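You operate a simulated robot arm through the tools that you are given. There is no shell and no other tool. Be economical: measure what you need, move in short steps, check, and stop when the job is done.

Carry out the task below with a simulated two-armed robot. There is one attempt and no reset: what you move stays moved.

JOB
On the clear stretch of the work table, fold the rag in half, so that it is half as wide.

The check looks at the end state, three seconds after you hand in, the way a careful person would. Anything else that was tipped, shoved, dropped, spilled or broken makes it a failure. Flat cloth is picked up by pressing the open fingertips on it (5 to 10 N) and closing them slowly along it; thin cloth reads only 2 to 8 mm in the jaws.

ROBOT AND FRAMES
Two 7-joint arms with two-finger parallel grippers on one trunk, on a base that drives. Base frame: it is fixed to the floor where the robot stands at the start and does not move with it; the origin is under the middle of the robot, x ahead of it, y to its left, z up. Lengths are in mm, angles in degrees, forces in N, time in s.
The left shoulder is at the start at [70, 163, 1045], the right one opposite. Places, roughly: clear stretch of the work table [500, 200, 800]. Payload 3.43 kg a hand.
The TCP of each hand is the grasp point between the finger pads, 34 mm short of the fingertips. In the tool frame z runs along the fingers and y along their closing line. The gripper opens to 128 mm. The fingers are 24 mm wide and 12 mm thick; the gripper's body (48 by 130 mm) begins 96 mm behind the TCP.
Orientation is that of the tool frame in the base frame, as a unit quaternion [w, x, y, z]. With the fingers straight down and closing along the base's y, the tool's x points along the base's -x, its y along +y and its z along -z.

CONTROLS
- The arms move only by the tool arm_command. It takes "left_commands", "right_commands" or both (then of equal length, played together; a hand with none holds still); each is one flat list of numbers, 6 for each row, row after row: the shift along the tool's x, y, z in mm, then the turn, a rotation vector about the tool's x, y, z in degrees. In form: [x, y, z, rx, ry, rz, x, y, z, rx, ry, rz, ...]. A call has 1 to 10 rows; each row shifts and turns the commanded pose from where the row before left it, along the tool's axes as they then stand. "left_grip" and "right_grip" are, for a hand that has rows, the opening, from 0 (shut) to 1 (fully open), set as the call begins (left out, the last holds). Rows are played at 5 a second. More than 50 mm and 8.6 degrees between two rows, or a gripper value outside its range, and nothing of the call is played. Where a pose cannot be reached the arm comes as near as it can. A force on the tool above 40 N (or 10 N above the force at the start of the call, whichever is more), or a blocked arm, ends the call early, and 0.2 s more pass. Each finger travels about 153 mm/s and halts on what it meets, pressing with about 40 N; the grip force reading is that of the motor and also rises with nothing between the fingers. The clock runs only during rows and for 0.2 s after the last one: add rows that do not move to give the fingers time. It gives the time, the measured TCP pose, the force on the tool (base axes), the opening and the grip force at its end, in the units of the frame above (readings bear some noise), and new pictures: "show" is both (left out), scene, wrist or none (wrist: the cameras of the hands that moved).
- Cameras (640 x 400 px; columns grow to the right, rows downward): "scene" is now at [135.6, 34.9, 1271.3]; the picture's right is [0.37, -0.93, -0.00], its down [-0.65, -0.26, -0.72] and it looks along [0.67, 0.26, -0.70] (base axes); focal length 219 px, centre (320, 200). "left" rides on the left gripper at [76, 11, -160] in its tool frame; the picture's right is [-0.15, 0.99, 0.00], its down [-0.88, -0.13, -0.46] and it looks along [-0.45, -0.07, 0.89] (tool axes); focal length 234 px, centre (320, 200). "right" rides on the right gripper at [76, -11, -160] in its tool frame; the picture's right is [0.15, 0.99, 0.00], its down [-0.88, 0.13, -0.46] and it looks along [-0.45, 0.07, 0.89] (tool axes); focal length 234 px, centre (320, 200). There is no depth. A picture from a camera that has moved, and an enlarged one, comes with that camera's place and axes in the base frame and with its lens. The place of the scene camera against the robot may be out by one fixed shift of up to 25 mm in any direction.
- slide_trunk(by): slides the trunk up (or, below 0, down) by that many mm; the arms and the scene camera ride with it, the base frame stays. It gives what a move gives, with no picture.
- base_move(legs): drives the robot by 1 to 6 legs, each [ahead, left, turn to the left] in mm, mm and degrees, along the robot's own axes; the way and the turn of a leg run together, so that a leg with both is an arc; at most 1500 mm and 180 degrees a leg. The arms and the cameras ride along, it lands a little off, and it stops where it bumps. It gives what a move gives, and a new picture of the scene camera.
- pan_tilt(pan, tilt): turns the head with the scene camera to pan (to the left, within 86 degrees either way) and tilt (down, from -29 to 69), counted from straight ahead of the robot. It gives what a move gives, and a new picture of the scene camera.
- inspect(camera, box): a new picture of the part [left, top, right, bottom] of that camera's present view, enlarged. No time passes.
- close_job(): hands the job in; it is judged then, once.

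Work in short steps. Places have to be worked out from the pictures, the camera data and where the tool is seen: move nearer, look again, correct. Check each grasp and each placing, and mend what went wrong. You have 120 turns and 170 pictures in all, those below and enlarged ones among them. Open the grippers and draw the arms clear of the work before you hand the job in, unless the task says otherwise.

The tools are called after "Request:" by a JSON object that holds its "api" and its "payload". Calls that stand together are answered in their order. arm_command: Moves the arms, as the interface text tells. Its arguments: {"type":"object","properties":{"left_commands":{"type":"array"},"left_grip":{"type":"number"},"right_commands":{"type":"array"},"right_grip":{"type":"number"},"show":{"type":"string","enum":["both","scene","wrist","none"]}},"required":[]} The other tools are called the same way: slide_trunk (by) slides the trunk up or down; base_move (legs) drives the base; pan_tilt (pan, tilt) turns the head that bears the scene camera; inspect (camera, box) takes an enlarged picture of a part of a camera's view; close_job () hands the job in.

At the start:

```text
t: 0.0
left_tcp_pos: [679.8, 242.3, 1061.0]
left_tcp_rot: [-0.001, -0.001, 1.0, -0.001]
left_ft_force: [-0.1, 0.7, 0.3]
left_opening: 128.0
left_finger_force: 0.0
right_tcp_pos: [683.4, -231.3, 1033.4]
right_tcp_rot: [0.0, 0.0, 1.0, 0.0]
right_ft_force: [-0.6, -0.5, -0.3]
right_opening: 128.1
right_finger_force: 0.1
trunk travel left (down, up): [-525.0, 415.0]
robot x, y, heading: [-0.5, 0.3, -0.0]
head pan, tilt: [21.5, 44.3]
```

scene: 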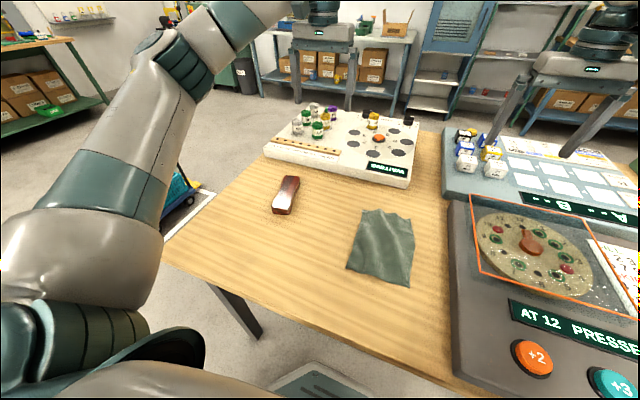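
right: 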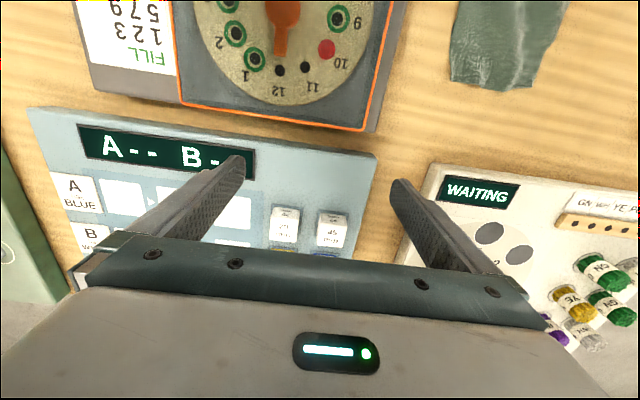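
left: 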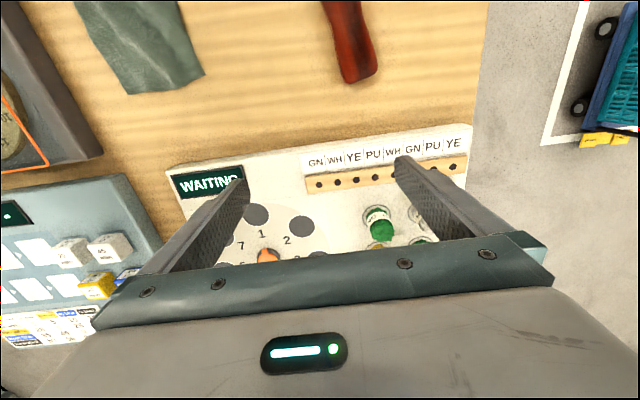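

I look closer at the rag to find its corners.

Request:
{"api": "inspect", "payload": {"camera": "scene", "box": [300, 180, 460, 300]}}

Request:
{"api": "inspect", "payload": {"camera": "left", "box": [40, 0, 240, 125]}}

```text
3.33 times, centred on (380, 240) of scene
camera zoom: at [135.6, 34.9, 1271.3], right [0.37, -0.93, 0.0], down [-0.65, -0.26, -0.72], along [0.67, 0.26, -0.7], focal length 729 px, centre (120, 67)
```

zoom: 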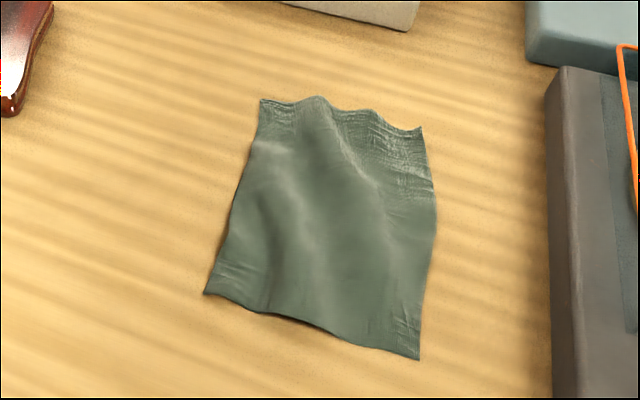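

```text
3.20 times, centred on (140, 62) of left
camera zoom: at [604.4, 252.2, 1219.5], right [0.15, 0.99, 0.0], down [0.88, -0.13, 0.46], along [0.45, -0.07, -0.89], focal length 749 px, centre (896, 640)
```

zoom: 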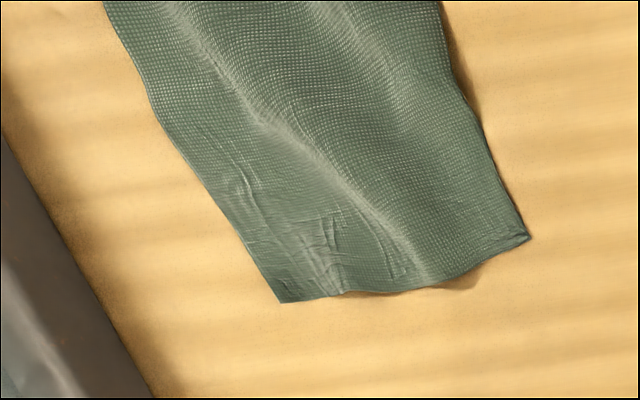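

The two views agree better with a surface higher than 750; I check with the right wrist camera to triangulate.

Request:
{"api": "inspect", "payload": {"camera": "right", "box": [430, 0, 590, 100]}}

```text
4.00 times, centred on (510, 50) of right
camera zoom: at [607.8, -242.1, 1192.2], right [-0.15, 0.99, 0.0], down [0.88, 0.13, 0.46], along [0.45, 0.07, -0.89], focal length 937 px, centre (-440, 800)
```

zoom: 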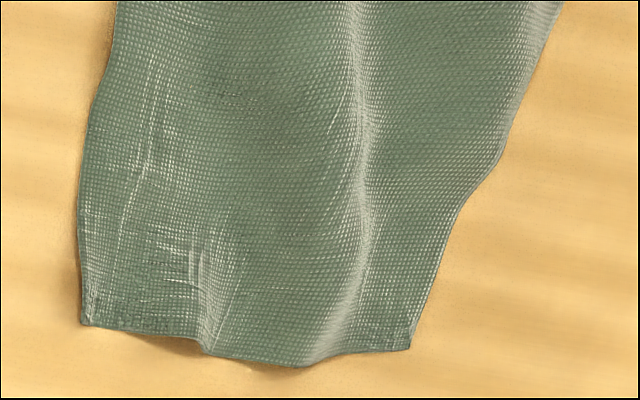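

The surface seems to be nearer z≈805; the rag is about 205 (x) by 140 (y). A symmetric two-handed fold would be easiest from the table's left side, so I look at the floor there.

Request:
{"api": "pan_tilt", "payload": {"pan": 60, "tilt": 45}}

Request:
{"api": "pan_tilt", "payload": {"pan": 0, "tilt": 60}}

```text
t: 1.1
left_tcp_pos: [679.5, 242.2, 1060.8]
left_tcp_rot: [-0.001, -0.001, 1.0, 0.0]
left_ft_force: [-0.5, 0.2, -0.4]
left_opening: 128.2
left_finger_force: 0.0
right_tcp_pos: [684.3, -232.0, 1033.1]
right_tcp_rot: [0.0, 0.0, 1.0, 0.0]
right_ft_force: [0.4, 0.0, 0.0]
right_opening: 128.2
right_finger_force: 0.1
trunk travel left (down, up): [-525.0, 415.0]
robot x, y, heading: [-0.8, -2.9, -0.1]
head pan, tilt: [60.0, 45.0]
camera scene: at [100.1, 75.2, 1270.3], right [0.87, -0.5, 0.0], down [-0.35, -0.61, -0.71], along [0.35, 0.61, -0.71], focal length 219 px, centre (320, 200)
```

scene: 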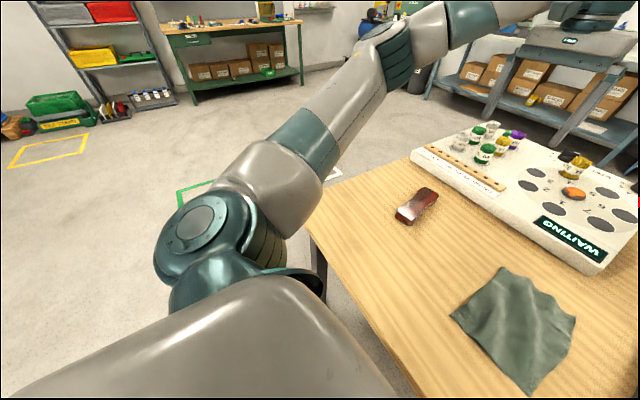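

```text
t: 2.4
left_tcp_pos: [680.6, 241.1, 1060.5]
left_tcp_rot: [-0.001, 0.0, 1.0, 0.0]
left_ft_force: [-0.4, 0.2, 0.1]
left_opening: 128.1
left_finger_force: 0.0
right_tcp_pos: [683.1, -231.5, 1034.2]
right_tcp_rot: [0.001, 0.0, 1.0, 0.0]
right_ft_force: [-0.2, 0.8, -0.1]
right_opening: 128.0
right_finger_force: 0.0
trunk travel left (down, up): [-525.0, 415.0]
robot x, y, heading: [0.9, -3.2, -0.1]
head pan, tilt: [0.0, 60.0]
camera scene: at [126.0, 4.9, 1250.8], right [0.0, -1.0, 0.0], down [-0.87, 0.0, -0.5], along [0.5, 0.0, -0.87], focal length 219 px, centre (320, 200)
```

scene: 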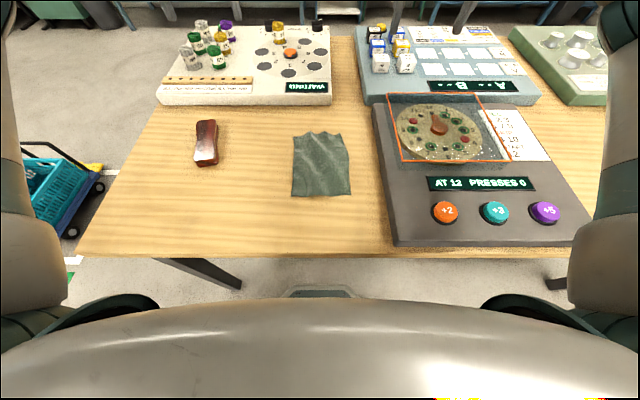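

Floor to the left of the table looks clear (a cart stands well farther out). I drive back, left, ahead and turn right, so that I face the rag across its width.

Request:
{"api": "base_move", "payload": {"legs": [[-300, 0, 0], [0, 850, 0], [772, 0, 0]]}}

```text
t: 12.3
left_tcp_pos: [1153.2, 1099.8, 1059.1]
left_tcp_rot: [0.0, -0.004, 1.0, 0.0]
left_ft_force: [0.0, -0.4, 0.4]
left_opening: 127.8
left_finger_force: 0.1
right_tcp_pos: [1158.1, 627.7, 1033.7]
right_tcp_rot: [0.0, -0.003, 1.0, -0.001]
right_ft_force: [0.5, 0.0, -0.3]
right_opening: 128.1
right_finger_force: 0.0
trunk travel left (down, up): [-525.0, 415.0]
robot x, y, heading: [477.6, 852.9, 0.4]
head pan, tilt: [0.0, 60.0]
camera scene: at [599.9, 860.5, 1250.8], right [0.01, -1.0, 0.0], down [-0.87, -0.01, -0.5], along [0.5, 0.0, -0.87], focal length 219 px, centre (320, 200)
```

scene: 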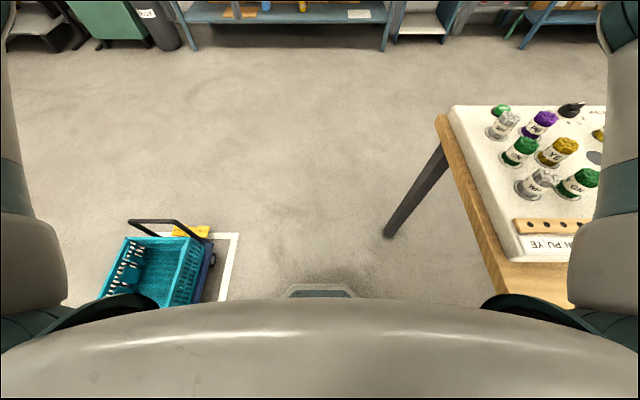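

Landed as planned; the cart is well clear. Turning right 90° and then looking.

Request:
{"api": "base_move", "payload": {"legs": [[0, 0, -90.4]]}}

```text
t: 16.5
left_tcp_pos: [718.5, 174.7, 1060.7]
left_tcp_rot: [-0.001, 0.705, 0.709, -0.001]
left_ft_force: [-0.8, 0.4, -0.7]
left_opening: 128.4
left_finger_force: 0.0
right_tcp_pos: [245.7, 170.3, 1032.9]
right_tcp_rot: [0.001, 0.705, 0.709, 0.0]
right_ft_force: [0.1, 0.7, -0.5]
right_opening: 128.1
right_finger_force: 0.1
trunk travel left (down, up): [-525.0, 415.0]
robot x, y, heading: [471.1, 857.0, -90.0]
head pan, tilt: [0.0, 60.0]
camera scene: at [483.0, 742.7, 1250.8], right [-1.0, 0.0, 0.0], down [0.0, 0.87, -0.5], along [0.0, -0.5, -0.87], focal length 219 px, centre (320, 200)
```

scene: 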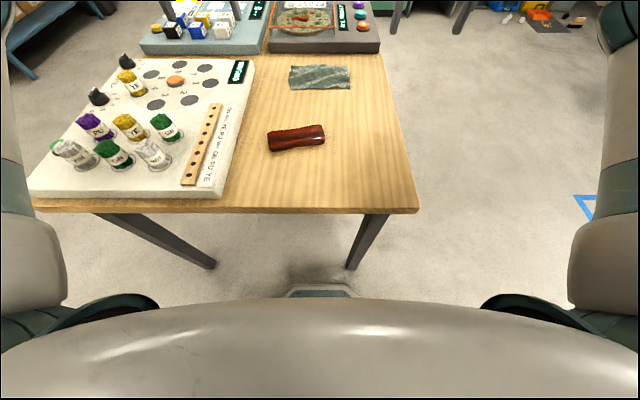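

I move 100 ahead, keeping short of the table leg, and tilt the head to see the rag.

Request:
{"api": "base_move", "payload": {"legs": [[100, 0, 0]]}}

Request:
{"api": "pan_tilt", "payload": {"pan": 0, "tilt": 40}}

```text
t: 17.7
left_tcp_pos: [718.0, 75.8, 1059.8]
left_tcp_rot: [0.0, 0.705, 0.709, 0.0]
left_ft_force: [-0.1, -1.0, -0.5]
left_opening: 127.7
left_finger_force: 0.1
right_tcp_pos: [244.0, 70.1, 1033.4]
right_tcp_rot: [0.0, 0.706, 0.708, 0.001]
right_ft_force: [-0.1, -0.2, -0.1]
right_opening: 128.1
right_finger_force: 0.1
trunk travel left (down, up): [-525.0, 415.0]
robot x, y, heading: [472.2, 755.9, -89.7]
head pan, tilt: [0.0, 60.0]
camera scene: at [483.5, 643.0, 1250.8], right [-1.0, 0.0, 0.0], down [0.0, 0.87, -0.5], along [0.0, -0.5, -0.87], focal length 219 px, centre (320, 200)
```

scene: 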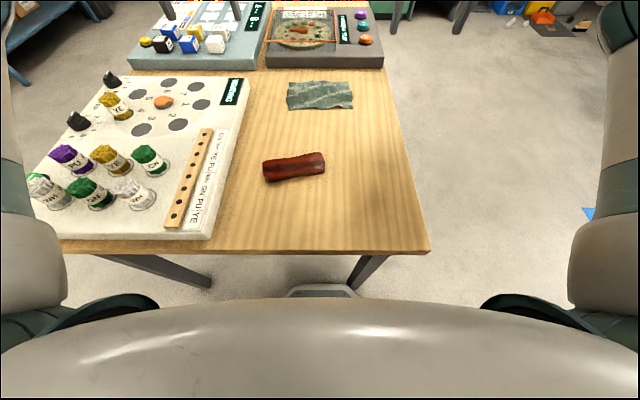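

```text
t: 18.5
left_tcp_pos: [718.1, 77.2, 1060.0]
left_tcp_rot: [0.0, 0.705, 0.709, 0.0]
left_ft_force: [0.3, -0.4, 0.0]
left_opening: 128.1
left_finger_force: 0.1
right_tcp_pos: [245.8, 71.3, 1034.0]
right_tcp_rot: [0.0, 0.705, 0.709, 0.0]
right_ft_force: [-0.3, -0.3, -0.3]
right_opening: 127.6
right_finger_force: 0.0
trunk travel left (down, up): [-525.0, 415.0]
robot x, y, heading: [473.0, 755.6, -89.6]
head pan, tilt: [0.0, 40.0]
camera scene: at [483.6, 625.7, 1277.5], right [-1.0, 0.0, 0.0], down [0.0, 0.64, -0.77], along [0.0, -0.77, -0.64], focal length 219 px, centre (320, 200)
```

scene: 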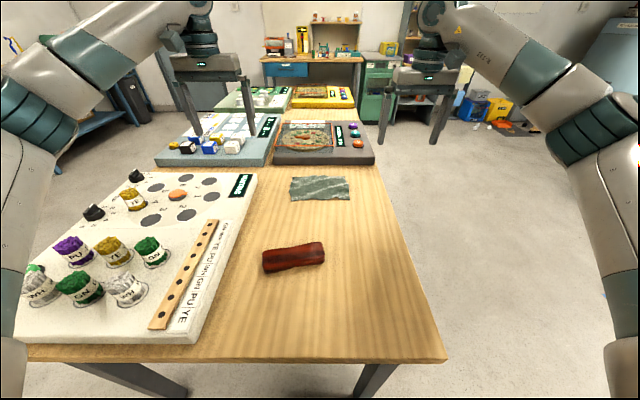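

I bring both hands over either side of the rag for a closer wrist view.

Request:
{"api": "arm_command", "payload": {"left_commands": [-32, -26, 20, 0, 0, 0, -32, -26, 20, 0, 0, 0, -33, -26, 20, 0, 0, 0], "right_commands": [-30, 22, 11, 0, 0, 0, -30, 22, 11, 0, 0, 0, -31, 21, 12, 0, 0, 0], "left_grip": 0.4, "right_grip": 0.4}}

```text
t: 19.3
left_tcp_pos: [641.2, -21.6, 997.8]
left_tcp_rot: [-0.001, 0.705, 0.709, 0.001]
left_ft_force: [-0.2, -0.3, -1.4]
left_opening: 51.1
left_finger_force: 0.0
right_tcp_pos: [310.9, -18.9, 998.5]
right_tcp_rot: [-0.001, 0.705, 0.709, 0.0]
right_ft_force: [-0.1, 0.1, -0.4]
right_opening: 51.2
right_finger_force: 0.0
trunk travel left (down, up): [-525.0, 415.0]
robot x, y, heading: [476.9, 758.2, -89.7]
head pan, tilt: [0.0, 40.0]
camera scene: at [483.5, 623.0, 1277.2], right [-1.0, 0.0, 0.0], down [0.0, 0.64, -0.76], along [0.0, -0.76, -0.64], focal length 219 px, centre (320, 200)
camera right: at [298.8, 55.5, 1157.6], right [0.99, 0.15, 0.0], down [0.13, -0.88, 0.45], along [0.07, -0.45, -0.89], focal length 234 px, centre (320, 200)
camera left: at [652.7, 52.0, 1157.4], right [0.99, -0.14, 0.0], down [-0.13, -0.88, 0.45], along [-0.06, -0.45, -0.89], focal length 234 px, centre (320, 200)
```

scene: 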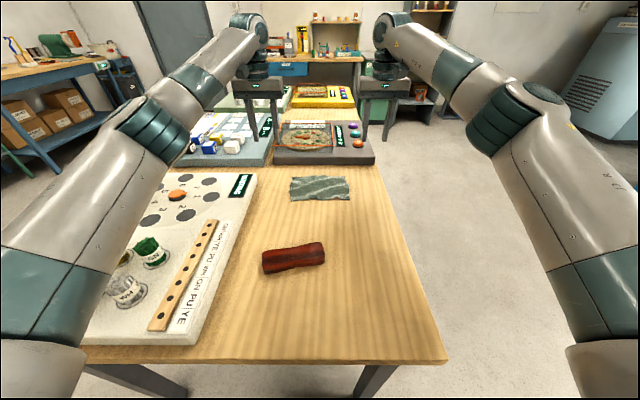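
right: 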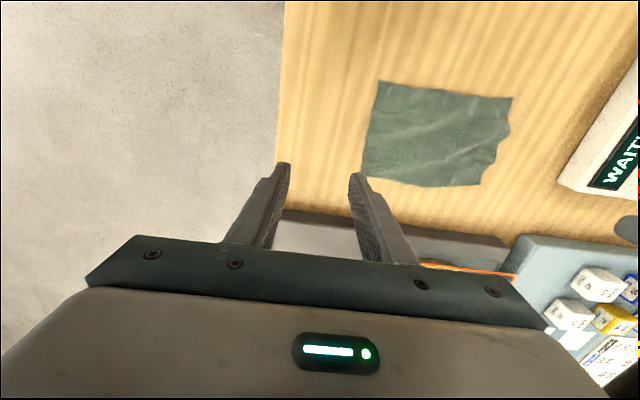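
left: 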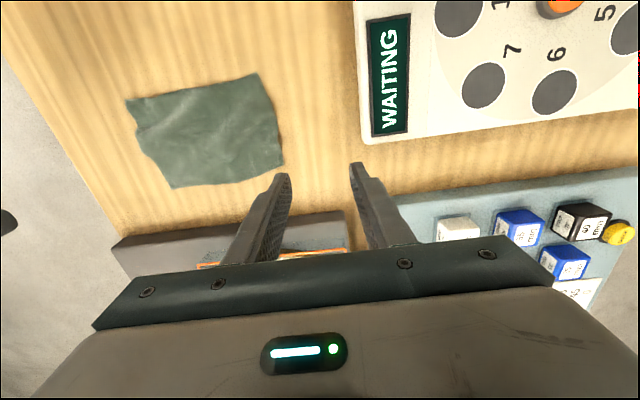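

The wrist views give the table at z≈800, far edge from C≈[386,-66] to B≈[583,-54], near edge from D≈[378,67] to A≈[574,72]. I lower both hands to above the far edge, about 25 mm in from its corners, jaws narrowed.

Request:
{"api": "arm_command", "payload": {"left_commands": [-8, -21, 32, 0, 0, 0, -8, -21, 32, 0, 0, 0, -8, -21, 32, 0, 0, 0, -8, -20, 32, 0, 0, 0, 0, 0, 0, 0, 0, 0], "right_commands": [-11, 25, 32, 0, 0, 0, -11, 25, 32, 0, 0, 0, -11, 25, 32, 0, 0, 0, -11, 25, 32, 0, 0, 0, 0, 0, 0, 0, 0, 0], "left_grip": 0.22, "right_grip": 0.22, "show": "both"}}

```text
t: 20.5
left_tcp_pos: [556.4, -52.9, 873.6]
left_tcp_rot: [0.001, 0.706, 0.708, 0.001]
left_ft_force: [0.0, 0.2, -0.2]
left_opening: 28.2
left_finger_force: 0.1
right_tcp_pos: [408.7, -59.4, 872.6]
right_tcp_rot: [0.001, 0.706, 0.708, 0.001]
right_ft_force: [-1.0, 0.1, -0.7]
right_opening: 28.4
right_finger_force: 0.1
right hand out of reach, approached as far as the arm can: row 4
trunk travel left (down, up): [-525.0, 415.0]
robot x, y, heading: [473.6, 755.1, -89.8]
head pan, tilt: [0.0, 40.0]
camera scene: at [481.9, 625.8, 1277.6], right [-1.0, 0.0, 0.0], down [0.0, 0.64, -0.77], along [0.0, -0.77, -0.64], focal length 219 px, centre (320, 200)
camera right: at [397.0, 17.2, 1031.2], right [0.99, 0.15, 0.0], down [0.13, -0.88, 0.46], along [0.07, -0.45, -0.89], focal length 234 px, centre (320, 200)
camera left: at [567.0, 22.8, 1032.2], right [0.99, -0.14, 0.0], down [-0.13, -0.88, 0.46], along [-0.06, -0.45, -0.89], focal length 234 px, centre (320, 200)
```

scene: 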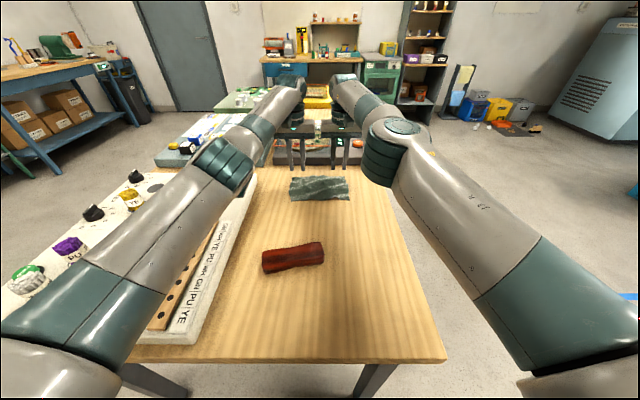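
right: 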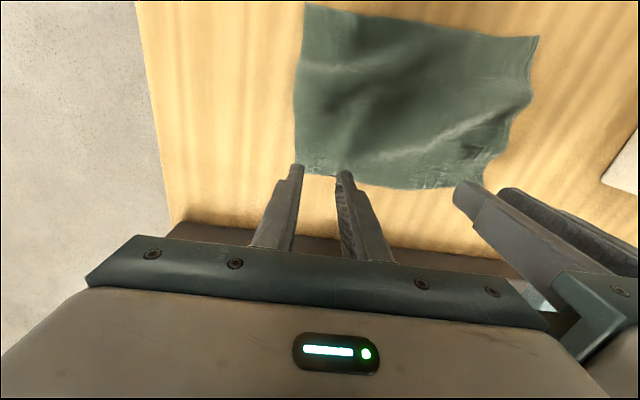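
left: 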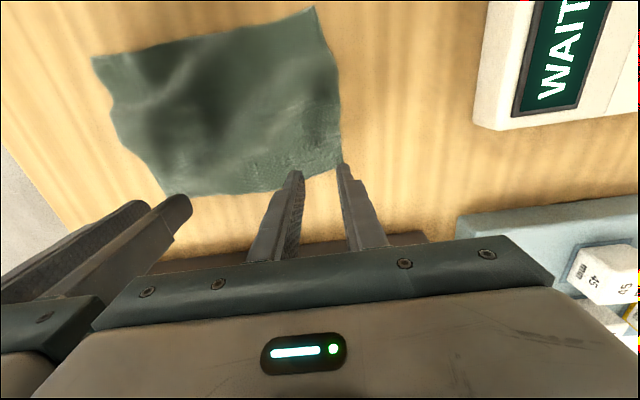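

The right hand is at its reach limit here, so I raise and retract both hands, then shift the base 60 left (away from the table leg) and 45 ahead.

Request:
{"api": "arm_command", "payload": {"left_commands": [25, 0, -40, 0, 0, 0, 25, 0, -40, 0, 0, 0], "right_commands": [25, 0, -40, 0, 0, 0, 25, 0, -40, 0, 0, 0], "show": "none"}}

Request:
{"api": "base_move", "payload": {"legs": [[0, 60, 0], [45, 0, 0]]}}

```text
t: 21.1
left_tcp_pos: [559.5, -2.0, 954.4]
left_tcp_rot: [0.0, 0.705, 0.709, 0.0]
left_ft_force: [0.0, 0.1, 0.5]
left_opening: 28.4
left_finger_force: 0.2
right_tcp_pos: [418.3, -42.2, 957.7]
right_tcp_rot: [0.0, 0.705, 0.71, 0.0]
right_ft_force: [-0.3, 0.0, 0.2]
right_opening: 28.3
right_finger_force: 0.0
right hand out of reach, approached as far as the arm can: row 1, 2
trunk travel left (down, up): [-525.0, 415.0]
robot x, y, heading: [476.2, 753.6, -89.6]
head pan, tilt: [0.0, 40.0]
```

```text
t: 22.6
left_tcp_pos: [619.1, -49.1, 953.2]
left_tcp_rot: [-0.001, 0.705, 0.709, 0.0]
left_ft_force: [0.0, -0.3, -1.5]
left_opening: 28.1
left_finger_force: 0.1
right_tcp_pos: [478.1, -88.0, 957.4]
right_tcp_rot: [0.0, 0.706, 0.708, 0.0]
right_ft_force: [-0.7, 0.1, -0.3]
right_opening: 28.2
right_finger_force: 0.1
trunk travel left (down, up): [-525.0, 415.0]
robot x, y, heading: [533.4, 707.2, -89.7]
head pan, tilt: [0.0, 40.0]
camera scene: at [543.7, 580.5, 1277.6], right [-1.0, 0.0, 0.0], down [0.0, 0.64, -0.77], along [0.0, -0.77, -0.64], focal length 219 px, centre (320, 200)
```

scene: 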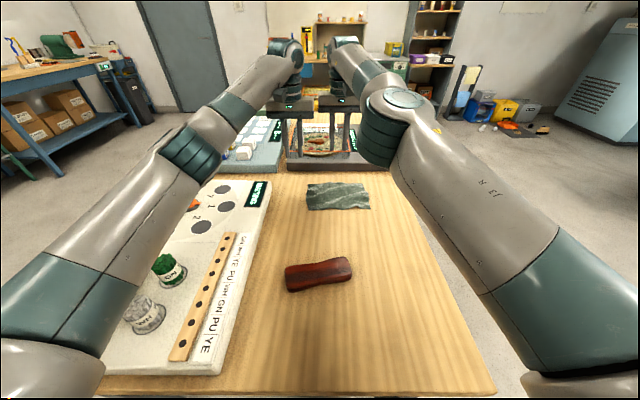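

Now the hands go back over the far edge, at a safer height, to see whether reach is sound.

Request:
{"api": "arm_command", "payload": {"left_commands": [-2, -21, 17, 0, 0, 0, -2, -20, 17, 0, 0, 0, -2, -20, 17, 0, 0, 0, 0, 0, 0, 0, 0, 0], "right_commands": [9, -23, 19, 0, 0, 0, 8, -22, 19, 0, 0, 0, 8, -22, 19, 0, 0, 0, 0, 0, 0, 0, 0, 0], "show": "wrist"}}

```text
t: 23.6
left_tcp_pos: [557.5, -54.8, 901.7]
left_tcp_rot: [-0.001, 0.706, 0.708, 0.001]
left_ft_force: [5.6, 13.6, 4.8]
left_opening: 28.2
left_finger_force: 0.1
right_tcp_pos: [438.3, -100.9, 922.3]
right_tcp_rot: [-0.003, 0.707, 0.707, 0.0]
right_ft_force: [-4.4, -14.3, -4.1]
right_opening: 28.1
right_finger_force: 0.0
right hand out of reach, approached as far as the arm can: row 1, 2, 3
trunk travel left (down, up): [-525.0, 415.0]
robot x, y, heading: [531.3, 713.9, -89.6]
head pan, tilt: [0.0, 40.0]
camera right: at [427.2, -27.0, 1081.0], right [0.99, 0.15, 0.0], down [0.13, -0.88, 0.45], along [0.07, -0.45, -0.89], focal length 234 px, centre (320, 200)
camera left: at [569.2, 20.1, 1062.1], right [0.99, -0.14, 0.0], down [-0.13, -0.88, 0.45], along [-0.07, -0.45, -0.89], focal length 234 px, centre (320, 200)
```

right: 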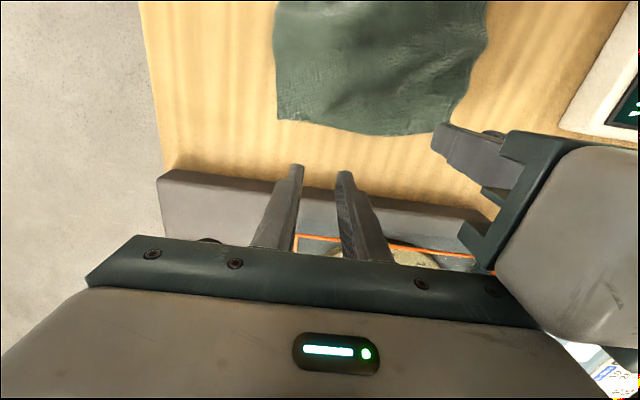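
left: 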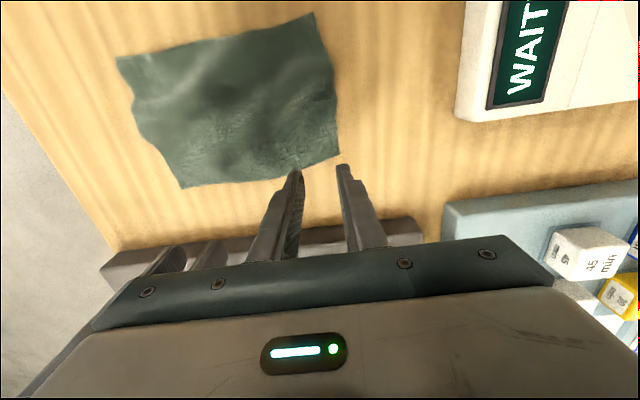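

The two hands touch and the right arm is caught at a joint limit; I lift the left hand away and swing the right hand outward to free it.

Request:
{"api": "arm_command", "payload": {"left_commands": [0, 25, -30, 0, 0, 0, 0, 25, -30, 0, 0, 0, 0, 20, -10, 0, 0, 0], "right_commands": [0, -30, -30, 0, 0, 0, 0, -30, -20, 0, 0, 0, 0, -30, 0, 0, 0, 0], "show": "scene"}}

```text
t: 24.4
left_tcp_pos: [627.9, -54.0, 971.8]
left_tcp_rot: [0.0, 0.706, 0.709, -0.001]
left_ft_force: [-0.5, 0.4, -0.5]
left_opening: 28.0
left_finger_force: 0.0
right_tcp_pos: [357.8, -104.6, 971.1]
right_tcp_rot: [-0.002, 0.716, 0.698, 0.003]
right_ft_force: [-0.5, -0.6, 0.6]
right_opening: 28.2
right_finger_force: 0.1
right hand out of reach, approached as far as the arm can: row 3
trunk travel left (down, up): [-525.0, 415.0]
robot x, y, heading: [530.5, 713.8, -89.9]
head pan, tilt: [0.0, 40.0]
camera scene: at [543.6, 580.4, 1277.4], right [-1.0, 0.0, 0.0], down [0.0, 0.64, -0.77], along [0.0, -0.77, -0.64], focal length 219 px, centre (320, 200)
```

scene: 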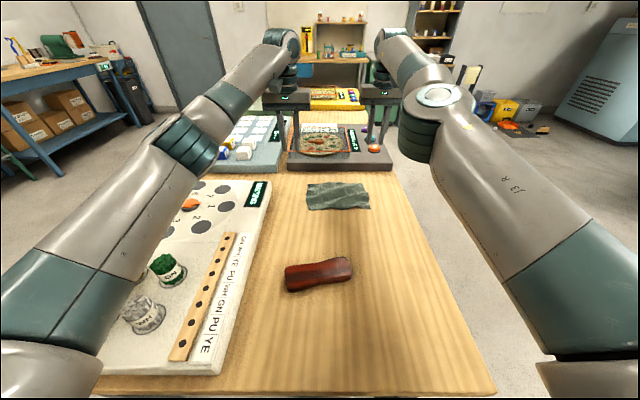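

I retract the right hand toward the robot to bring it back to a responsive pose.

Request:
{"api": "arm_command", "payload": {"right_commands": [45, 0, 0, 0, 0, 0, 45, 0, 0, 0, 0, 0, 0, 0, 0, 0, 0, 0], "show": "none"}}

```text
t: 25.2
left_tcp_pos: [628.1, -53.9, 973.8]
left_tcp_rot: [0.0, 0.705, 0.709, -0.001]
left_ft_force: [-0.3, -0.4, -1.1]
left_opening: 28.4
left_finger_force: 0.0
right_tcp_pos: [377.2, -98.6, 989.7]
right_tcp_rot: [-0.002, 0.706, 0.708, 0.001]
right_ft_force: [0.5, -0.1, 0.3]
right_opening: 28.5
right_finger_force: 0.1
right hand out of reach, approached as far as the arm can: row 1, 2
trunk travel left (down, up): [-525.0, 415.0]
robot x, y, heading: [534.4, 715.7, -89.8]
head pan, tilt: [0.0, 40.0]
```

Still limited; I try moving it outward and back together toward its initial stance.

Request:
{"api": "arm_command", "payload": {"right_commands": [25, -25, -15, 0, 0, 0, 25, -25, -15, 0, 0, 0, 25, -20, -10, 0, 0, 0, 0, 0, 0, 0, 0, 0], "show": "scene"}}

```text
t: 26.2
left_tcp_pos: [628.2, -54.9, 971.7]
left_tcp_rot: [0.0, 0.706, 0.709, -0.001]
left_ft_force: [-0.9, -0.6, 0.3]
left_opening: 28.2
left_finger_force: 0.1
right_tcp_pos: [363.6, -86.6, 1037.9]
right_tcp_rot: [-0.001, 0.712, 0.702, 0.001]
right_ft_force: [0.1, 0.4, 0.1]
right_opening: 28.3
right_finger_force: 0.1
right hand out of reach, approached as far as the arm can: row 1, 2, 3
trunk travel left (down, up): [-525.0, 415.0]
robot x, y, heading: [534.9, 711.7, -89.7]
head pan, tilt: [0.0, 40.0]
camera scene: at [543.8, 580.6, 1277.5], right [-1.0, 0.0, 0.0], down [0.0, 0.64, -0.77], along [0.0, -0.77, -0.64], focal length 219 px, centre (320, 200)
```

scene: 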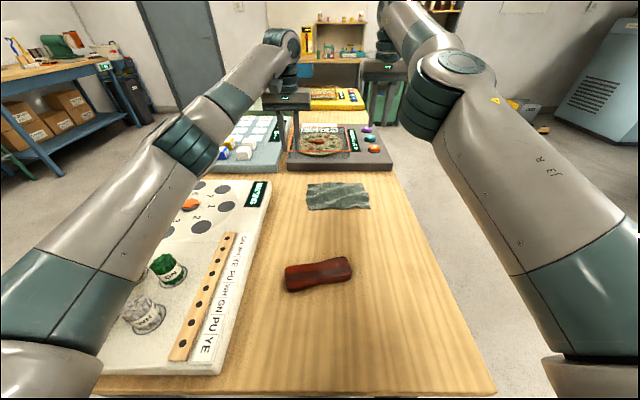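

I try raising the right hand well up to let its elbow drop back out.

Request:
{"api": "arm_command", "payload": {"right_commands": [0, 0, -40, 0, 0, 0, 0, 0, -40, 0, 0, 0, 0, 0, -40, 0, 0, 0, 0, 0, 0, 0, 0, 0], "show": "none"}}

Request:
{"api": "arm_command", "payload": {"right_commands": [0, -40, 0, 0, 0, 0, 0, -40, 0, 0, 0, 0, 0, 0, 0, 0, 0, 0], "show": "scene"}}

```text
t: 27.2
left_tcp_pos: [627.3, -54.5, 971.6]
left_tcp_rot: [-0.001, 0.705, 0.709, 0.001]
left_ft_force: [-0.4, 0.0, 0.4]
left_opening: 28.2
left_finger_force: 0.1
right_tcp_pos: [368.1, -64.0, 1105.1]
right_tcp_rot: [-0.001, 0.705, 0.709, 0.001]
right_ft_force: [-0.1, -0.3, 0.2]
right_opening: 28.5
right_finger_force: 0.0
right hand out of reach, approached as far as the arm can: row 1, 2, 3
trunk travel left (down, up): [-525.0, 415.0]
robot x, y, heading: [531.8, 712.4, -89.8]
head pan, tilt: [0.0, 40.0]
```

```text
t: 28.0
left_tcp_pos: [628.2, -53.5, 971.5]
left_tcp_rot: [0.0, 0.706, 0.709, 0.0]
left_ft_force: [0.3, 0.6, 0.2]
left_opening: 28.5
left_finger_force: 0.1
right_tcp_pos: [288.5, -62.2, 1105.9]
right_tcp_rot: [-0.001, 0.705, 0.709, 0.0]
right_ft_force: [0.3, 0.0, 0.4]
right_opening: 28.3
right_finger_force: 0.1
trunk travel left (down, up): [-525.0, 415.0]
robot x, y, heading: [535.6, 711.7, -89.8]
head pan, tilt: [0.0, 40.0]
camera scene: at [544.2, 581.1, 1277.5], right [-1.0, 0.0, 0.0], down [0.0, 0.64, -0.77], along [0.0, -0.77, -0.64], focal length 219 px, centre (320, 200)
```

scene: 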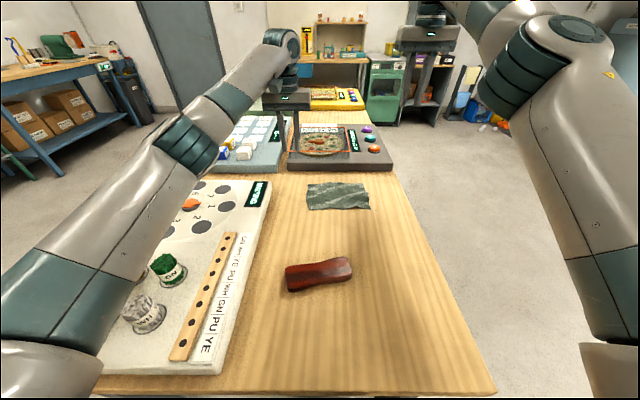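

The right arm responds again. I bring it back to about its initial stance (nearer, outward) to recover a good elbow.

Request:
{"api": "arm_command", "payload": {"right_commands": [35, 0, 0, 0, 0, 0, 35, 0, 0, 0, 0, 0, 35, 0, 0, 0, 0, 0, 35, 0, 0, 0, 0, 0], "show": "none"}}

Request:
{"api": "arm_command", "payload": {"right_commands": [0, 0, 35, 0, 0, 0, 0, 0, 35, 0, 0, 0, 0, 0, 35, 0, 0, 0, 0, 0, 35, 0, 0, 0], "show": "scene"}}

```text
t: 29.0
left_tcp_pos: [627.4, -52.2, 973.2]
left_tcp_rot: [0.0, 0.705, 0.709, 0.0]
left_ft_force: [-0.4, -0.3, 0.2]
left_opening: 28.1
left_finger_force: 0.0
right_tcp_pos: [286.4, 77.2, 1106.5]
right_tcp_rot: [-0.001, 0.706, 0.708, 0.001]
right_ft_force: [-0.3, -0.5, 1.1]
right_opening: 28.1
right_finger_force: 0.0
trunk travel left (down, up): [-525.0, 415.0]
robot x, y, heading: [532.1, 712.8, -89.8]
head pan, tilt: [0.0, 40.0]
```

```text
t: 30.0
left_tcp_pos: [627.2, -54.6, 972.3]
left_tcp_rot: [0.0, 0.705, 0.709, 0.001]
left_ft_force: [0.0, -0.1, 1.0]
left_opening: 28.1
left_finger_force: 0.0
right_tcp_pos: [286.9, 76.5, 964.3]
right_tcp_rot: [-0.001, 0.706, 0.708, 0.001]
right_ft_force: [0.0, -0.9, -0.1]
right_opening: 28.5
right_finger_force: 0.1
trunk travel left (down, up): [-525.0, 415.0]
robot x, y, heading: [534.8, 712.9, -89.9]
head pan, tilt: [0.0, 40.0]
camera scene: at [543.1, 580.3, 1277.5], right [-1.0, 0.0, 0.0], down [0.0, 0.64, -0.77], along [0.0, -0.77, -0.64], focal length 219 px, centre (320, 200)
```

scene: 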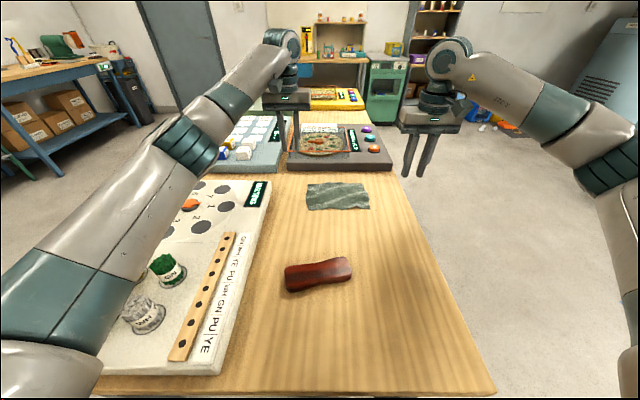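

Good elbow again. The right hand goes over its pick point first.

Request:
{"api": "arm_command", "payload": {"right_commands": [-27.6, 24.4, 17, 0, 0, 0, -27.6, 24.4, 17, 0, 0, 0, -27.6, 24.4, 17, 0, 0, 0, -27.6, 24.4, 17, 0, 0, 0, -27.6, 24.4, 17, 0, 0, 0, 0, 0, 0, 0, 0, 0], "show": "wrist"}}

```text
t: 31.4
left_tcp_pos: [626.8, -54.4, 972.9]
left_tcp_rot: [0.0, 0.705, 0.709, 0.001]
left_ft_force: [-1.4, 1.1, 0.8]
left_opening: 28.3
left_finger_force: 0.1
right_tcp_pos: [409.7, -59.9, 879.1]
right_tcp_rot: [-0.001, 0.706, 0.709, 0.001]
right_ft_force: [-0.4, 0.3, 0.4]
right_opening: 28.3
right_finger_force: 0.1
trunk travel left (down, up): [-525.0, 415.0]
robot x, y, heading: [535.3, 712.5, -90.0]
head pan, tilt: [0.0, 40.0]
camera right: at [398.4, 15.8, 1038.5], right [0.99, 0.15, 0.0], down [0.13, -0.88, 0.45], along [0.07, -0.45, -0.89], focal length 234 px, centre (320, 200)
```

right: 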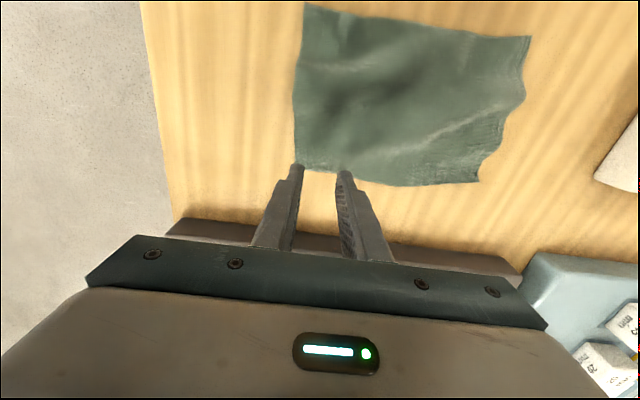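

Right reach is good, the edge there is at y≈-65. I lower both hands to just above the cloth.

Request:
{"api": "arm_command", "payload": {"left_commands": [0, -22, 31, 0, 0, 0, 0, -22, 31, 0, 0, 0, 0, -22, 32, 0, 0, 0, 0, 0, 30, 0, 0, 0, 0, 0, 0, 0, 0, 0], "right_commands": [-2, 0, 9, 0, 0, 0, 0, 0, 9, 0, 0, 0, 0, 0, 9, 0, 0, 0, 0, 0, 5, 0, 0, 0, 0, 0, 0, 0, 0, 0], "show": "wrist"}}

```text
t: 32.6
left_tcp_pos: [561.7, -55.3, 847.5]
left_tcp_rot: [0.0, 0.705, 0.709, 0.0]
left_ft_force: [-0.8, -0.1, -0.5]
left_opening: 28.1
left_finger_force: 0.1
right_tcp_pos: [410.6, -62.6, 847.9]
right_tcp_rot: [-0.001, 0.706, 0.708, 0.001]
right_ft_force: [0.7, -0.2, 0.0]
right_opening: 28.2
right_finger_force: 0.1
trunk travel left (down, up): [-525.0, 415.0]
robot x, y, heading: [536.6, 714.5, -89.9]
head pan, tilt: [0.0, 40.0]
camera right: at [398.7, 13.8, 1006.6], right [0.99, 0.15, 0.0], down [0.13, -0.88, 0.45], along [0.07, -0.45, -0.89], focal length 234 px, centre (320, 200)
camera left: at [572.9, 20.1, 1007.5], right [0.99, -0.14, 0.0], down [-0.13, -0.88, 0.46], along [-0.06, -0.45, -0.89], focal length 234 px, centre (320, 200)
```

right: 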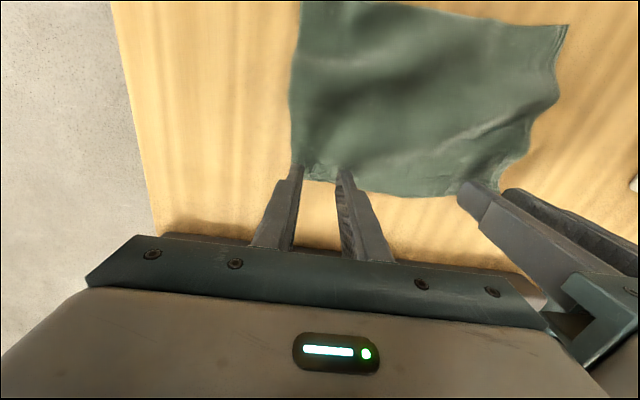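
left: 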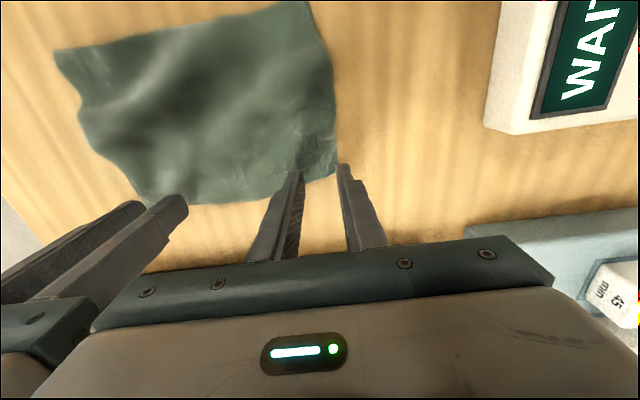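

Outer fingers sit right at the rag's sides, so I shift both 3 mm inward with narrower jaws, then step down feeling for contact.

Request:
{"api": "arm_command", "payload": {"left_commands": [0, -3, 3, 0, 0, 0, 0, 0, 3, 0, 0, 0, 0, 0, 0, 0, 0, 0], "right_commands": [0, 3, 3, 0, 0, 0, 0, 0, 3, 0, 0, 0, 0, 0, 0, 0, 0, 0], "left_grip": 0.16, "right_grip": 0.16, "show": "none"}}

Request:
{"api": "arm_command", "payload": {"left_commands": [0, 0, 2, 0, 0, 0, 0, 0, 2, 0, 0, 0, 0, 0, 0, 0, 0, 0], "right_commands": [0, 0, 2, 0, 0, 0, 0, 0, 2, 0, 0, 0, 0, 0, 0, 0, 0, 0], "show": "none"}}

```text
t: 33.4
left_tcp_pos: [559.5, -54.1, 842.0]
left_tcp_rot: [0.0, 0.705, 0.709, 0.0]
left_ft_force: [0.1, 0.2, 0.2]
left_opening: 20.5
left_finger_force: 0.1
right_tcp_pos: [413.6, -62.3, 841.4]
right_tcp_rot: [-0.001, 0.706, 0.708, 0.001]
right_ft_force: [-0.1, -0.7, 0.9]
right_opening: 20.6
right_finger_force: 0.1
trunk travel left (down, up): [-525.0, 415.0]
robot x, y, heading: [536.0, 710.4, -89.9]
head pan, tilt: [0.0, 40.0]
```

```text
t: 34.2
left_tcp_pos: [559.2, -54.9, 838.2]
left_tcp_rot: [0.0, 0.705, 0.709, 0.0]
left_ft_force: [0.3, -0.1, 0.6]
left_opening: 20.5
left_finger_force: 0.0
right_tcp_pos: [413.4, -62.7, 838.5]
right_tcp_rot: [0.0, 0.706, 0.708, 0.001]
right_ft_force: [-0.3, 0.4, -0.3]
right_opening: 20.3
right_finger_force: 0.0
trunk travel left (down, up): [-525.0, 415.0]
robot x, y, heading: [534.6, 715.1, -89.8]
head pan, tilt: [0.0, 40.0]
```

No contact yet at TCP 838; stepping down further.

Request:
{"api": "arm_command", "payload": {"left_commands": [0, 0, 2, 0, 0, 0, 0, 0, 2, 0, 0, 0, 0, 0, 0, 0, 0, 0], "right_commands": [0, 0, 2, 0, 0, 0, 0, 0, 2, 0, 0, 0, 0, 0, 0, 0, 0, 0], "show": "none"}}

Request:
{"api": "arm_command", "payload": {"left_commands": [0, 0, 1.5, 0, 0, 0, 0, 0, 1.5, 0, 0, 0, 0, 0, 0, 0, 0, 0], "right_commands": [0, 0, 1.5, 0, 0, 0, 0, 0, 1.5, 0, 0, 0, 0, 0, 0, 0, 0, 0], "show": "none"}}

```text
t: 35.0
left_tcp_pos: [558.8, -54.4, 835.8]
left_tcp_rot: [0.0, 0.705, 0.709, 0.0]
left_ft_force: [0.3, -0.7, 3.5]
left_opening: 20.3
left_finger_force: 0.1
right_tcp_pos: [412.7, -61.0, 834.3]
right_tcp_rot: [0.001, 0.706, 0.708, 0.001]
right_ft_force: [0.0, -1.6, 6.4]
right_opening: 20.7
right_finger_force: 0.1
trunk travel left (down, up): [-525.0, 415.0]
robot x, y, heading: [532.8, 713.8, -89.7]
head pan, tilt: [0.0, 40.0]
```

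```text
t: 35.8
left_tcp_pos: [558.9, -53.3, 835.4]
left_tcp_rot: [0.002, 0.705, 0.709, -0.002]
left_ft_force: [1.2, -4.6, 17.8]
left_opening: 20.4
left_finger_force: 0.1
right_tcp_pos: [414.1, -62.3, 834.8]
right_tcp_rot: [0.001, 0.706, 0.709, -0.001]
right_ft_force: [-0.8, -3.8, 19.0]
right_opening: 20.7
right_finger_force: 0.0
trunk travel left (down, up): [-525.0, 415.0]
robot x, y, heading: [536.0, 710.5, -89.8]
head pan, tilt: [0.0, 40.0]
```

Contact at TCP z≈835 (table ≈801), force 18 N; I back off 2 mm to get 7–8 N and start closing slowly.

Request:
{"api": "arm_command", "payload": {"left_commands": [0, 0, -1.8, 0, 0, 0, 0, 0, 0, 0, 0, 0], "right_commands": [0, 0, -2, 0, 0, 0, 0, 0, 0, 0, 0, 0], "show": "none"}}

Request:
{"api": "arm_command", "payload": {"left_commands": [0, 0, 0, 0, 0, 0, 0, 0, 0, 0, 0, 0], "right_commands": [0, 0, 0, 0, 0, 0, 0, 0, 0, 0, 0, 0], "left_grip": 0.12, "right_grip": 0.12, "show": "wrist"}}

```text
t: 36.4
left_tcp_pos: [558.8, -52.9, 835.4]
left_tcp_rot: [0.0, 0.705, 0.709, -0.001]
left_ft_force: [1.2, -3.0, 15.4]
left_opening: 20.5
left_finger_force: 0.0
right_tcp_pos: [414.2, -59.6, 835.4]
right_tcp_rot: [0.0, 0.706, 0.708, 0.0]
right_ft_force: [-0.9, -3.1, 15.5]
right_opening: 20.5
right_finger_force: 0.0
trunk travel left (down, up): [-525.0, 415.0]
robot x, y, heading: [536.7, 712.9, -90.0]
head pan, tilt: [0.0, 40.0]
```

```text
t: 37.0
left_tcp_pos: [558.3, -52.3, 835.8]
left_tcp_rot: [0.001, 0.705, 0.709, 0.0]
left_ft_force: [-0.6, 0.7, 13.4]
left_opening: 13.5
left_finger_force: 0.0
right_tcp_pos: [414.1, -59.8, 834.6]
right_tcp_rot: [0.0, 0.705, 0.709, 0.0]
right_ft_force: [1.2, 0.6, 12.0]
right_opening: 14.3
right_finger_force: 0.1
trunk travel left (down, up): [-525.0, 415.0]
robot x, y, heading: [532.6, 712.4, -89.9]
head pan, tilt: [0.0, 40.0]
camera right: at [402.8, 16.4, 993.7], right [0.99, 0.15, 0.0], down [0.13, -0.88, 0.46], along [0.07, -0.45, -0.89], focal length 234 px, centre (320, 200)
camera left: at [569.6, 23.1, 994.4], right [0.99, -0.14, 0.0], down [-0.13, -0.88, 0.46], along [-0.06, -0.45, -0.89], focal length 234 px, centre (320, 200)
```

right: 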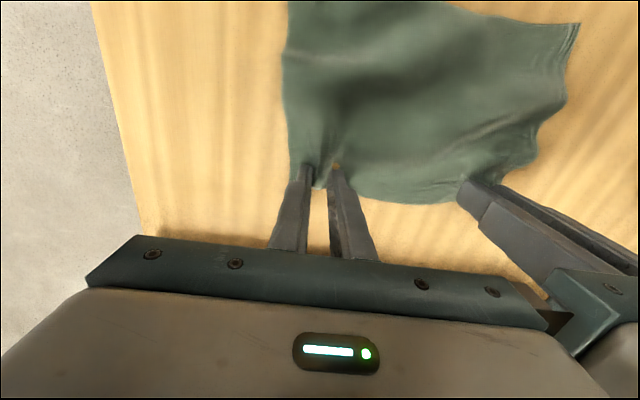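
left: 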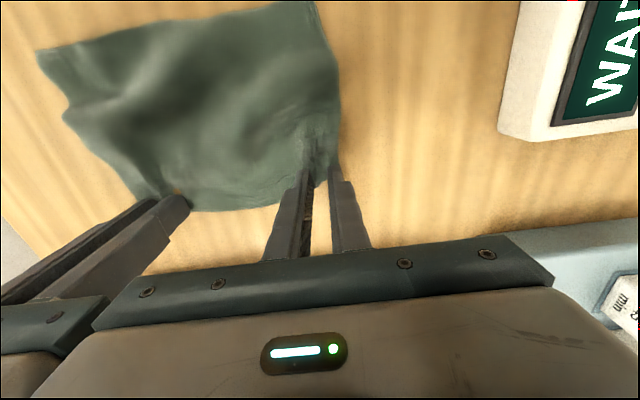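

Cloth ridges are forming between the fingers; I keep closing slowly.

Request:
{"api": "arm_command", "payload": {"left_commands": [0, 0, -0.5, 0, 0, 0, 0, 0, 0, 0, 0, 0], "right_commands": [0, 0, -0.5, 0, 0, 0, 0, 0, 0, 0, 0, 0], "left_grip": 0.07, "right_grip": 0.07, "show": "none"}}

Request:
{"api": "arm_command", "payload": {"left_commands": [0, 0, 0, 0, 0, 0, 0, 0, 0, 0, 0, 0], "right_commands": [0, 0, 0, 0, 0, 0, 0, 0, 0, 0, 0, 0], "left_grip": 0.03, "right_grip": 0.03, "show": "none"}}

Request:
{"api": "arm_command", "payload": {"left_commands": [0, 0, 0, 0, 0, 0, 0, 0, 0, 0, 0, 0], "right_commands": [0, 0, 0, 0, 0, 0, 0, 0, 0, 0, 0, 0], "left_grip": 0, "right_grip": 0, "show": "wrist"}}

```text
t: 37.6
left_tcp_pos: [558.4, -53.1, 834.9]
left_tcp_rot: [0.0, 0.706, 0.709, -0.001]
left_ft_force: [-0.2, 2.1, 11.8]
left_opening: 8.2
left_finger_force: 0.2
right_tcp_pos: [414.2, -61.1, 835.2]
right_tcp_rot: [-0.001, 0.706, 0.708, 0.0]
right_ft_force: [0.7, 1.5, 7.1]
right_opening: 8.7
right_finger_force: 0.1
trunk travel left (down, up): [-525.0, 415.0]
robot x, y, heading: [536.7, 710.7, -89.8]
head pan, tilt: [0.0, 40.0]
```

```text
t: 38.2
left_tcp_pos: [560.7, -54.4, 834.9]
left_tcp_rot: [0.001, 0.705, 0.709, -0.001]
left_ft_force: [0.2, 1.8, 12.8]
left_opening: 1.4
left_finger_force: 0.0
right_tcp_pos: [413.8, -60.7, 835.4]
right_tcp_rot: [0.0, 0.706, 0.708, -0.001]
right_ft_force: [0.6, 0.4, 7.5]
right_opening: 4.8
right_finger_force: 0.7
trunk travel left (down, up): [-525.0, 415.0]
robot x, y, heading: [533.7, 709.8, -89.9]
head pan, tilt: [0.0, 40.0]
```

```text
t: 38.8
left_tcp_pos: [558.5, -53.0, 834.9]
left_tcp_rot: [0.001, 0.705, 0.709, 0.0]
left_ft_force: [-1.0, 0.2, 12.3]
left_opening: 0.0
left_finger_force: 33.2
right_tcp_pos: [413.8, -60.4, 835.7]
right_tcp_rot: [0.0, 0.706, 0.708, 0.001]
right_ft_force: [1.5, 0.2, 4.7]
right_opening: 2.3
right_finger_force: 36.3
trunk travel left (down, up): [-525.0, 415.0]
robot x, y, heading: [533.7, 712.1, -89.8]
head pan, tilt: [0.0, 40.0]
camera right: at [402.5, 15.5, 993.9], right [0.99, 0.15, 0.0], down [0.13, -0.88, 0.46], along [0.07, -0.45, -0.89], focal length 234 px, centre (320, 200)
camera left: at [569.6, 22.2, 994.4], right [0.99, -0.14, 0.0], down [-0.13, -0.88, 0.46], along [-0.06, -0.45, -0.89], focal length 234 px, centre (320, 200)
```

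right: 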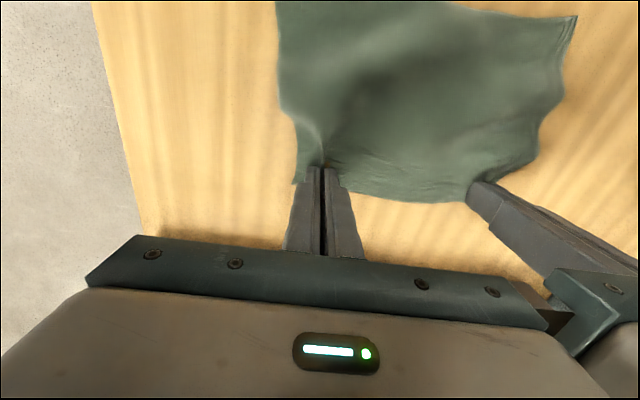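
left: 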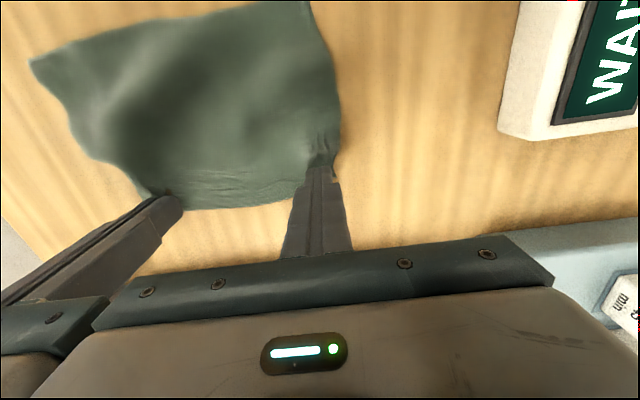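

Right hand holds cloth (2.3 mm), left closed on nothing. I reopen the left a little above, shift it 5 mm deeper into the cloth and press again.

Request:
{"api": "arm_command", "payload": {"left_commands": [0, 0, -5, 0, 0, 0, 0, 0, -3, 0, 0, 0, 5, 0, 0, 0, 0, 0, 0, 0, 3, 0, 0, 0, 0, 0, 3, 0, 0, 0, 0, 0, 1.5, 0, 0, 0, 0, 0, 0, 0, 0, 0], "left_grip": 0.2, "show": "wrist"}}

```text
t: 40.4
left_tcp_pos: [558.3, -48.5, 836.0]
left_tcp_rot: [0.0, 0.705, 0.709, -0.001]
left_ft_force: [0.0, 0.5, 2.5]
left_opening: 25.4
left_finger_force: 0.1
right_tcp_pos: [414.5, -61.4, 835.6]
right_tcp_rot: [0.001, 0.706, 0.708, 0.0]
right_ft_force: [0.7, 0.1, 12.4]
right_opening: 1.7
right_finger_force: 36.3
trunk travel left (down, up): [-525.0, 415.0]
robot x, y, heading: [533.9, 709.1, -89.6]
head pan, tilt: [0.0, 40.0]
camera left: at [569.5, 26.9, 994.7], right [0.99, -0.14, 0.0], down [-0.13, -0.88, 0.46], along [-0.06, -0.45, -0.89], focal length 234 px, centre (320, 200)
```

left: 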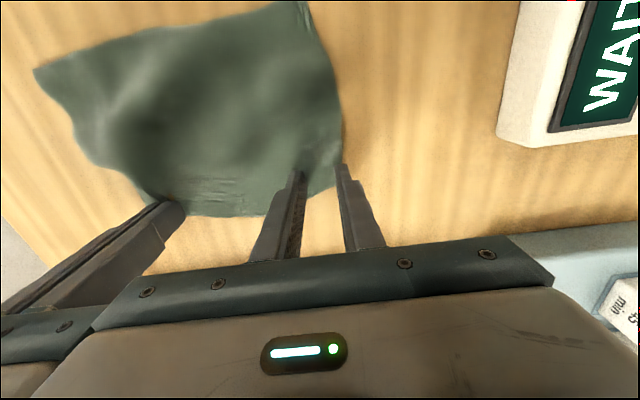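

The outer finger is at the very side of the rag; I shift 4 mm inward, narrow to 21 mm and press to about 8 N.

Request:
{"api": "arm_command", "payload": {"left_commands": [0, 0, -3, 0, 0, 0, 0, -4, 0, 0, 0, 0, 0, 0, 3, 0, 0, 0, 0, 0, 1, 0, 0, 0, 0, 0, 0, 0, 0, 0], "left_grip": 0.165, "show": "wrist"}}

```text
t: 41.6
left_tcp_pos: [554.1, -48.2, 835.9]
left_tcp_rot: [0.001, 0.706, 0.709, -0.001]
left_ft_force: [0.9, -0.8, 12.0]
left_opening: 21.2
left_finger_force: 0.0
right_tcp_pos: [414.2, -60.0, 834.7]
right_tcp_rot: [-0.001, 0.706, 0.708, 0.0]
right_ft_force: [-0.1, -2.2, 10.0]
right_opening: 1.9
right_finger_force: 37.1
trunk travel left (down, up): [-525.0, 415.0]
robot x, y, heading: [533.8, 713.6, -89.7]
head pan, tilt: [0.0, 40.0]
camera left: at [565.8, 26.9, 994.3], right [0.99, -0.14, 0.0], down [-0.13, -0.88, 0.46], along [-0.06, -0.45, -0.89], focal length 234 px, centre (320, 200)
```

left: 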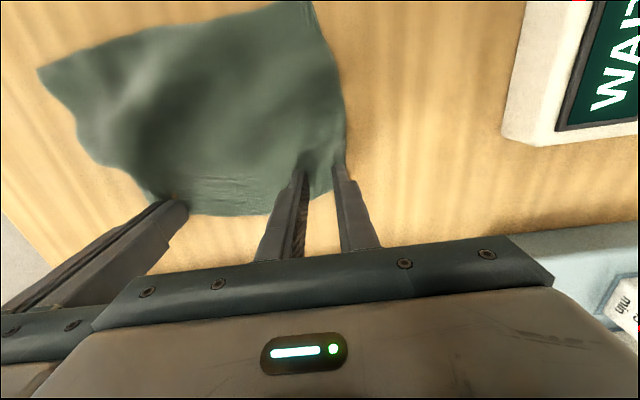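

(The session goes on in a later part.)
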